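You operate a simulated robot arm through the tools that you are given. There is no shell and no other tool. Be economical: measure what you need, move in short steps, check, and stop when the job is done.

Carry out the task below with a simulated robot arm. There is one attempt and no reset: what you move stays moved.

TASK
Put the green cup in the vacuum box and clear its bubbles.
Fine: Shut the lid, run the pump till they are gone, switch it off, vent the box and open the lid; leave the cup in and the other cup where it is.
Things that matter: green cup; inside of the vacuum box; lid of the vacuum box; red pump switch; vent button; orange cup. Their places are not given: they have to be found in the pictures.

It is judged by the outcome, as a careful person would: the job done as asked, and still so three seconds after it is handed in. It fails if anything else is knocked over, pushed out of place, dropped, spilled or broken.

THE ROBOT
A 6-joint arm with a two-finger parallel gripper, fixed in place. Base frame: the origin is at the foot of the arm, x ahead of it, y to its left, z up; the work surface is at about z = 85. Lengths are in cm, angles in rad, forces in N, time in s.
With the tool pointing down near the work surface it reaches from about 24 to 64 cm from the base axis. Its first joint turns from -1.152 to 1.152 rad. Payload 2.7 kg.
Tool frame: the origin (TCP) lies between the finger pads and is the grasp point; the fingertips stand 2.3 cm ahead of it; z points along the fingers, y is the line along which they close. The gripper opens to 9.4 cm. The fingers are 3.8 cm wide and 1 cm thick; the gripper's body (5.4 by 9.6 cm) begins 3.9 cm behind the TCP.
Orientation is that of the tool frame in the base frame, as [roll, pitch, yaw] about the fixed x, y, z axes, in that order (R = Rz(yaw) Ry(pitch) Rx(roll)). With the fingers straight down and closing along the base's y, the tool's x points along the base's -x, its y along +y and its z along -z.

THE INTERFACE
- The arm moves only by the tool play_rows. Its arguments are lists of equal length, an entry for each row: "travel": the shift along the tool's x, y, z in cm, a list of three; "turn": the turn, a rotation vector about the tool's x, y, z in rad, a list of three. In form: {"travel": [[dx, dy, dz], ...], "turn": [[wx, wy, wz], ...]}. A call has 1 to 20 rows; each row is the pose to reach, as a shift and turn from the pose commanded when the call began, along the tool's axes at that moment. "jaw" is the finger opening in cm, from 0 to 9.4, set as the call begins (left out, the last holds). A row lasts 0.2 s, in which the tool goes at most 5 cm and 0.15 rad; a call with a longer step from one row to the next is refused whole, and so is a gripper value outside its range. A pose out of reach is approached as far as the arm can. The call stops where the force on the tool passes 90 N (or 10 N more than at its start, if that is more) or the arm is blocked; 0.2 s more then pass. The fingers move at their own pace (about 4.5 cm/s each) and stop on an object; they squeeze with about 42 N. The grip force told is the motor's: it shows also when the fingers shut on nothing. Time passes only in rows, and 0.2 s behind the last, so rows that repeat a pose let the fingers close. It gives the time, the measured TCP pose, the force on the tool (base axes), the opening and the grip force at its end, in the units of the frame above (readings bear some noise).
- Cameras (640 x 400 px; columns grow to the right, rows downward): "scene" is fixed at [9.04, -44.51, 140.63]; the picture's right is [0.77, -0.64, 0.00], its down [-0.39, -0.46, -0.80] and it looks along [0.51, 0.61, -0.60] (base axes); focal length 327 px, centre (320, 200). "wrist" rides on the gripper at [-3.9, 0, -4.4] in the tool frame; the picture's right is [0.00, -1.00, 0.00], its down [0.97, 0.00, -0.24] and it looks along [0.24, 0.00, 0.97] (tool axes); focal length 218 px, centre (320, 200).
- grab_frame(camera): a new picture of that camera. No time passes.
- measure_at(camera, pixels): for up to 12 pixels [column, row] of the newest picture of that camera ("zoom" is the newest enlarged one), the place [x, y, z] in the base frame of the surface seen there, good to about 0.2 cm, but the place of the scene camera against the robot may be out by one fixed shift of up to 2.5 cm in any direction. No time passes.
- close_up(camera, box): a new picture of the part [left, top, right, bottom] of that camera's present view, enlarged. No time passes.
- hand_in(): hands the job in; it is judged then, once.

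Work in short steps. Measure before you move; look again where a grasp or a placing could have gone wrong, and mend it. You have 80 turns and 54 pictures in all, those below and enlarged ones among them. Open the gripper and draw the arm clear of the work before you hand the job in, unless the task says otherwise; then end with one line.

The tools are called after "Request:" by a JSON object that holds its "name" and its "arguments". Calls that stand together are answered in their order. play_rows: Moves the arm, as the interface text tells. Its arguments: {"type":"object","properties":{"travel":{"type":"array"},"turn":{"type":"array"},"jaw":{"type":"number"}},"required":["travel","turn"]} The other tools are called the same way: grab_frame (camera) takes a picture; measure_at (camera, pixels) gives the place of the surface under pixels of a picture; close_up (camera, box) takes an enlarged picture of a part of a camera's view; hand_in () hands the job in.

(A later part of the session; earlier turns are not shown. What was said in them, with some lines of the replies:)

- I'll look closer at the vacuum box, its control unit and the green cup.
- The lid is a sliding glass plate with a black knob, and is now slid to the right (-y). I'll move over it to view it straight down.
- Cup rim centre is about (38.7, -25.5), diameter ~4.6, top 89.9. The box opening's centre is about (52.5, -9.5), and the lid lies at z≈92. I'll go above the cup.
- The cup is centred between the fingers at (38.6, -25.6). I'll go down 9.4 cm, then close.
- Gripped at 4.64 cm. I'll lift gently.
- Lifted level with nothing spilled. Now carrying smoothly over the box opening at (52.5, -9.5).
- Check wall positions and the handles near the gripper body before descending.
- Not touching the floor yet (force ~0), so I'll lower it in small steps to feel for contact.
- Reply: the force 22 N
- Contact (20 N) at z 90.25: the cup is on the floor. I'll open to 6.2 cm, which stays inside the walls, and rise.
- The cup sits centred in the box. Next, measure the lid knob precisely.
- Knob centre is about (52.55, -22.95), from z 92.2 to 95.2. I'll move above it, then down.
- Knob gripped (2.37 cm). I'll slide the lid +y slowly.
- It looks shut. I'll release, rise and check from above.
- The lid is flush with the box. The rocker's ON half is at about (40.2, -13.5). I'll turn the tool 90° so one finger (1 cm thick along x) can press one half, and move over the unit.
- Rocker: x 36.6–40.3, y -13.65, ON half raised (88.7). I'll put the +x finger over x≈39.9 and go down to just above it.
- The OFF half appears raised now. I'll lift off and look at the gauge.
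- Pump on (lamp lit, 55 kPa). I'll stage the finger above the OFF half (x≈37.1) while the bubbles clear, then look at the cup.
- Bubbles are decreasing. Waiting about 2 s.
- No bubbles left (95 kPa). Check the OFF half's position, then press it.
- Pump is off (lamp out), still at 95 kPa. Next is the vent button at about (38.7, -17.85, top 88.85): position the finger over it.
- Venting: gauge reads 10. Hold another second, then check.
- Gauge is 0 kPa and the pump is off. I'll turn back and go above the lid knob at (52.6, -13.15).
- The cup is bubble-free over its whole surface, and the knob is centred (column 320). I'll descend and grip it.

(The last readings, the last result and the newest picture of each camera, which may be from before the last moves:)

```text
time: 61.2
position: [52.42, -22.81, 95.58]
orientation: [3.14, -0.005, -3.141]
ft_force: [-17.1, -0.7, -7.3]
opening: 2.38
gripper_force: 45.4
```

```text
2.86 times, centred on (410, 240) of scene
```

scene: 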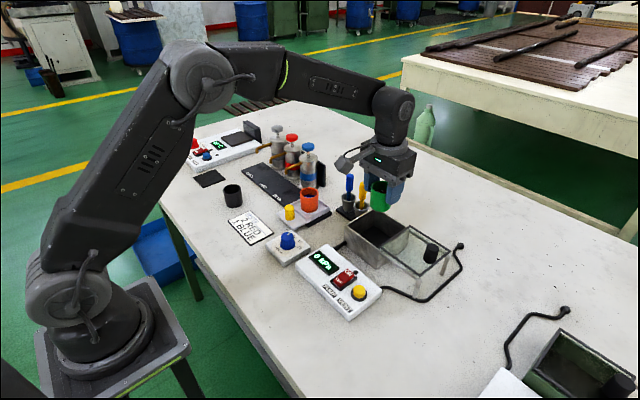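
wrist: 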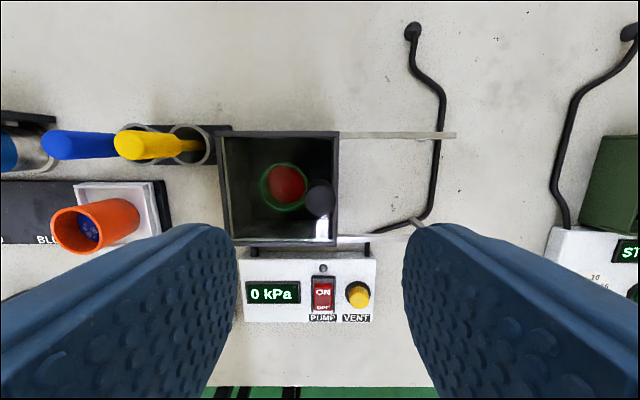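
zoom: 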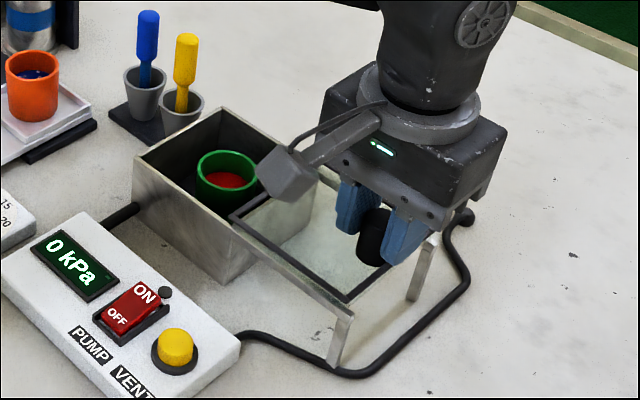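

The lid is open as it was at the start. I'll release, rise and back off.

Request:
{"name": "play_rows", "arguments": {"travel": [[0, 0, 0], [0, 0, 0], [0, 0, 0], [0, 0, 0]], "turn": [[0, 0, 0], [0, 0, 0], [0, 0, 0], [0, 0, 0]], "jaw": 5.5}}

Request:
{"name": "play_rows", "arguments": {"travel": [[0, 0, -1], [0, 0, -4], [0, 0, -8], [0, 0, -12], [0, 0, -16], [0, 0, -20], [4, 0, -20], [8, 0, -20], [12, 0, -20], [12, 0, -20]], "turn": [[0, 0, 0], [0, 0, 0], [0, 0, 0], [0, 0, 0], [0, 0, 0], [0, 0, 0], [0, 0, 0], [0, 0, 0], [0, 0, 0], [0, 0, 0]], "jaw": 9}}

Request:
{"name": "grab_frame", "arguments": {"camera": "scene"}}

Request:
{"name": "close_up", "arguments": {"camera": "scene", "box": [280, 170, 480, 330]}}

```text
time: 62.2
position: [52.61, -22.75, 95.57]
orientation: [-3.141, 0.0, 3.142]
ft_force: [0.2, 0.5, -0.5]
opening: 5.52
gripper_force: 0.1
```

```text
time: 64.4
position: [40.13, -22.84, 115.8]
orientation: [-3.142, -0.002, 3.14]
ft_force: [0.1, 0.0, -0.5]
opening: 9.0
gripper_force: 0.0
```

```text
17 pictures are left
```

scene: 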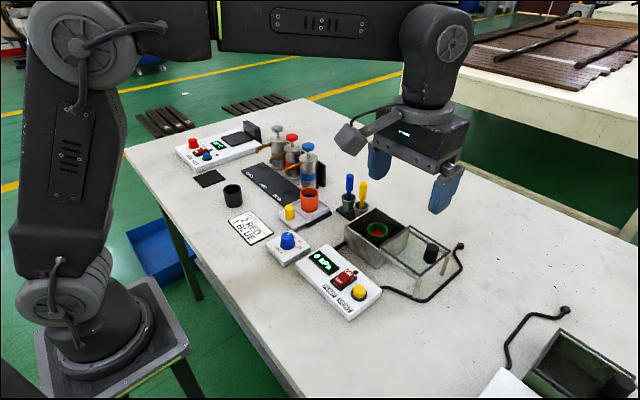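

```text
2.50 times, centred on (380, 250) of scene
```

zoom: 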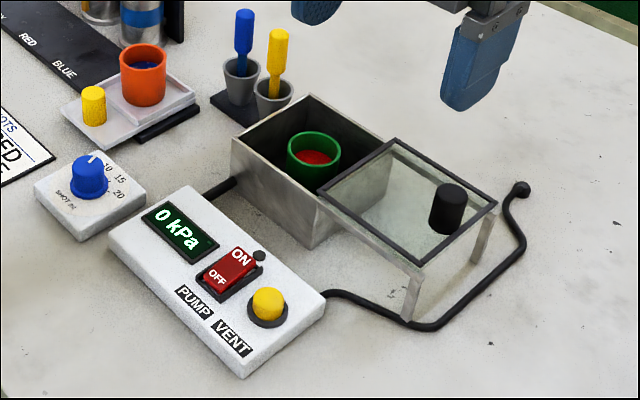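

Everything is as asked: the cup is in the box and bubble-free, the pump is off, the gauge reads 0 kPa, the lid is open and the orange cup is where it was.

Request:
{"name": "hand_in", "arguments": {}}

```text
The job is handed in.
```

The green cup is in the open vacuum box with its bubbles gone; the pump is off, the box is vented to 0 kPa, and the orange cup was not touched.
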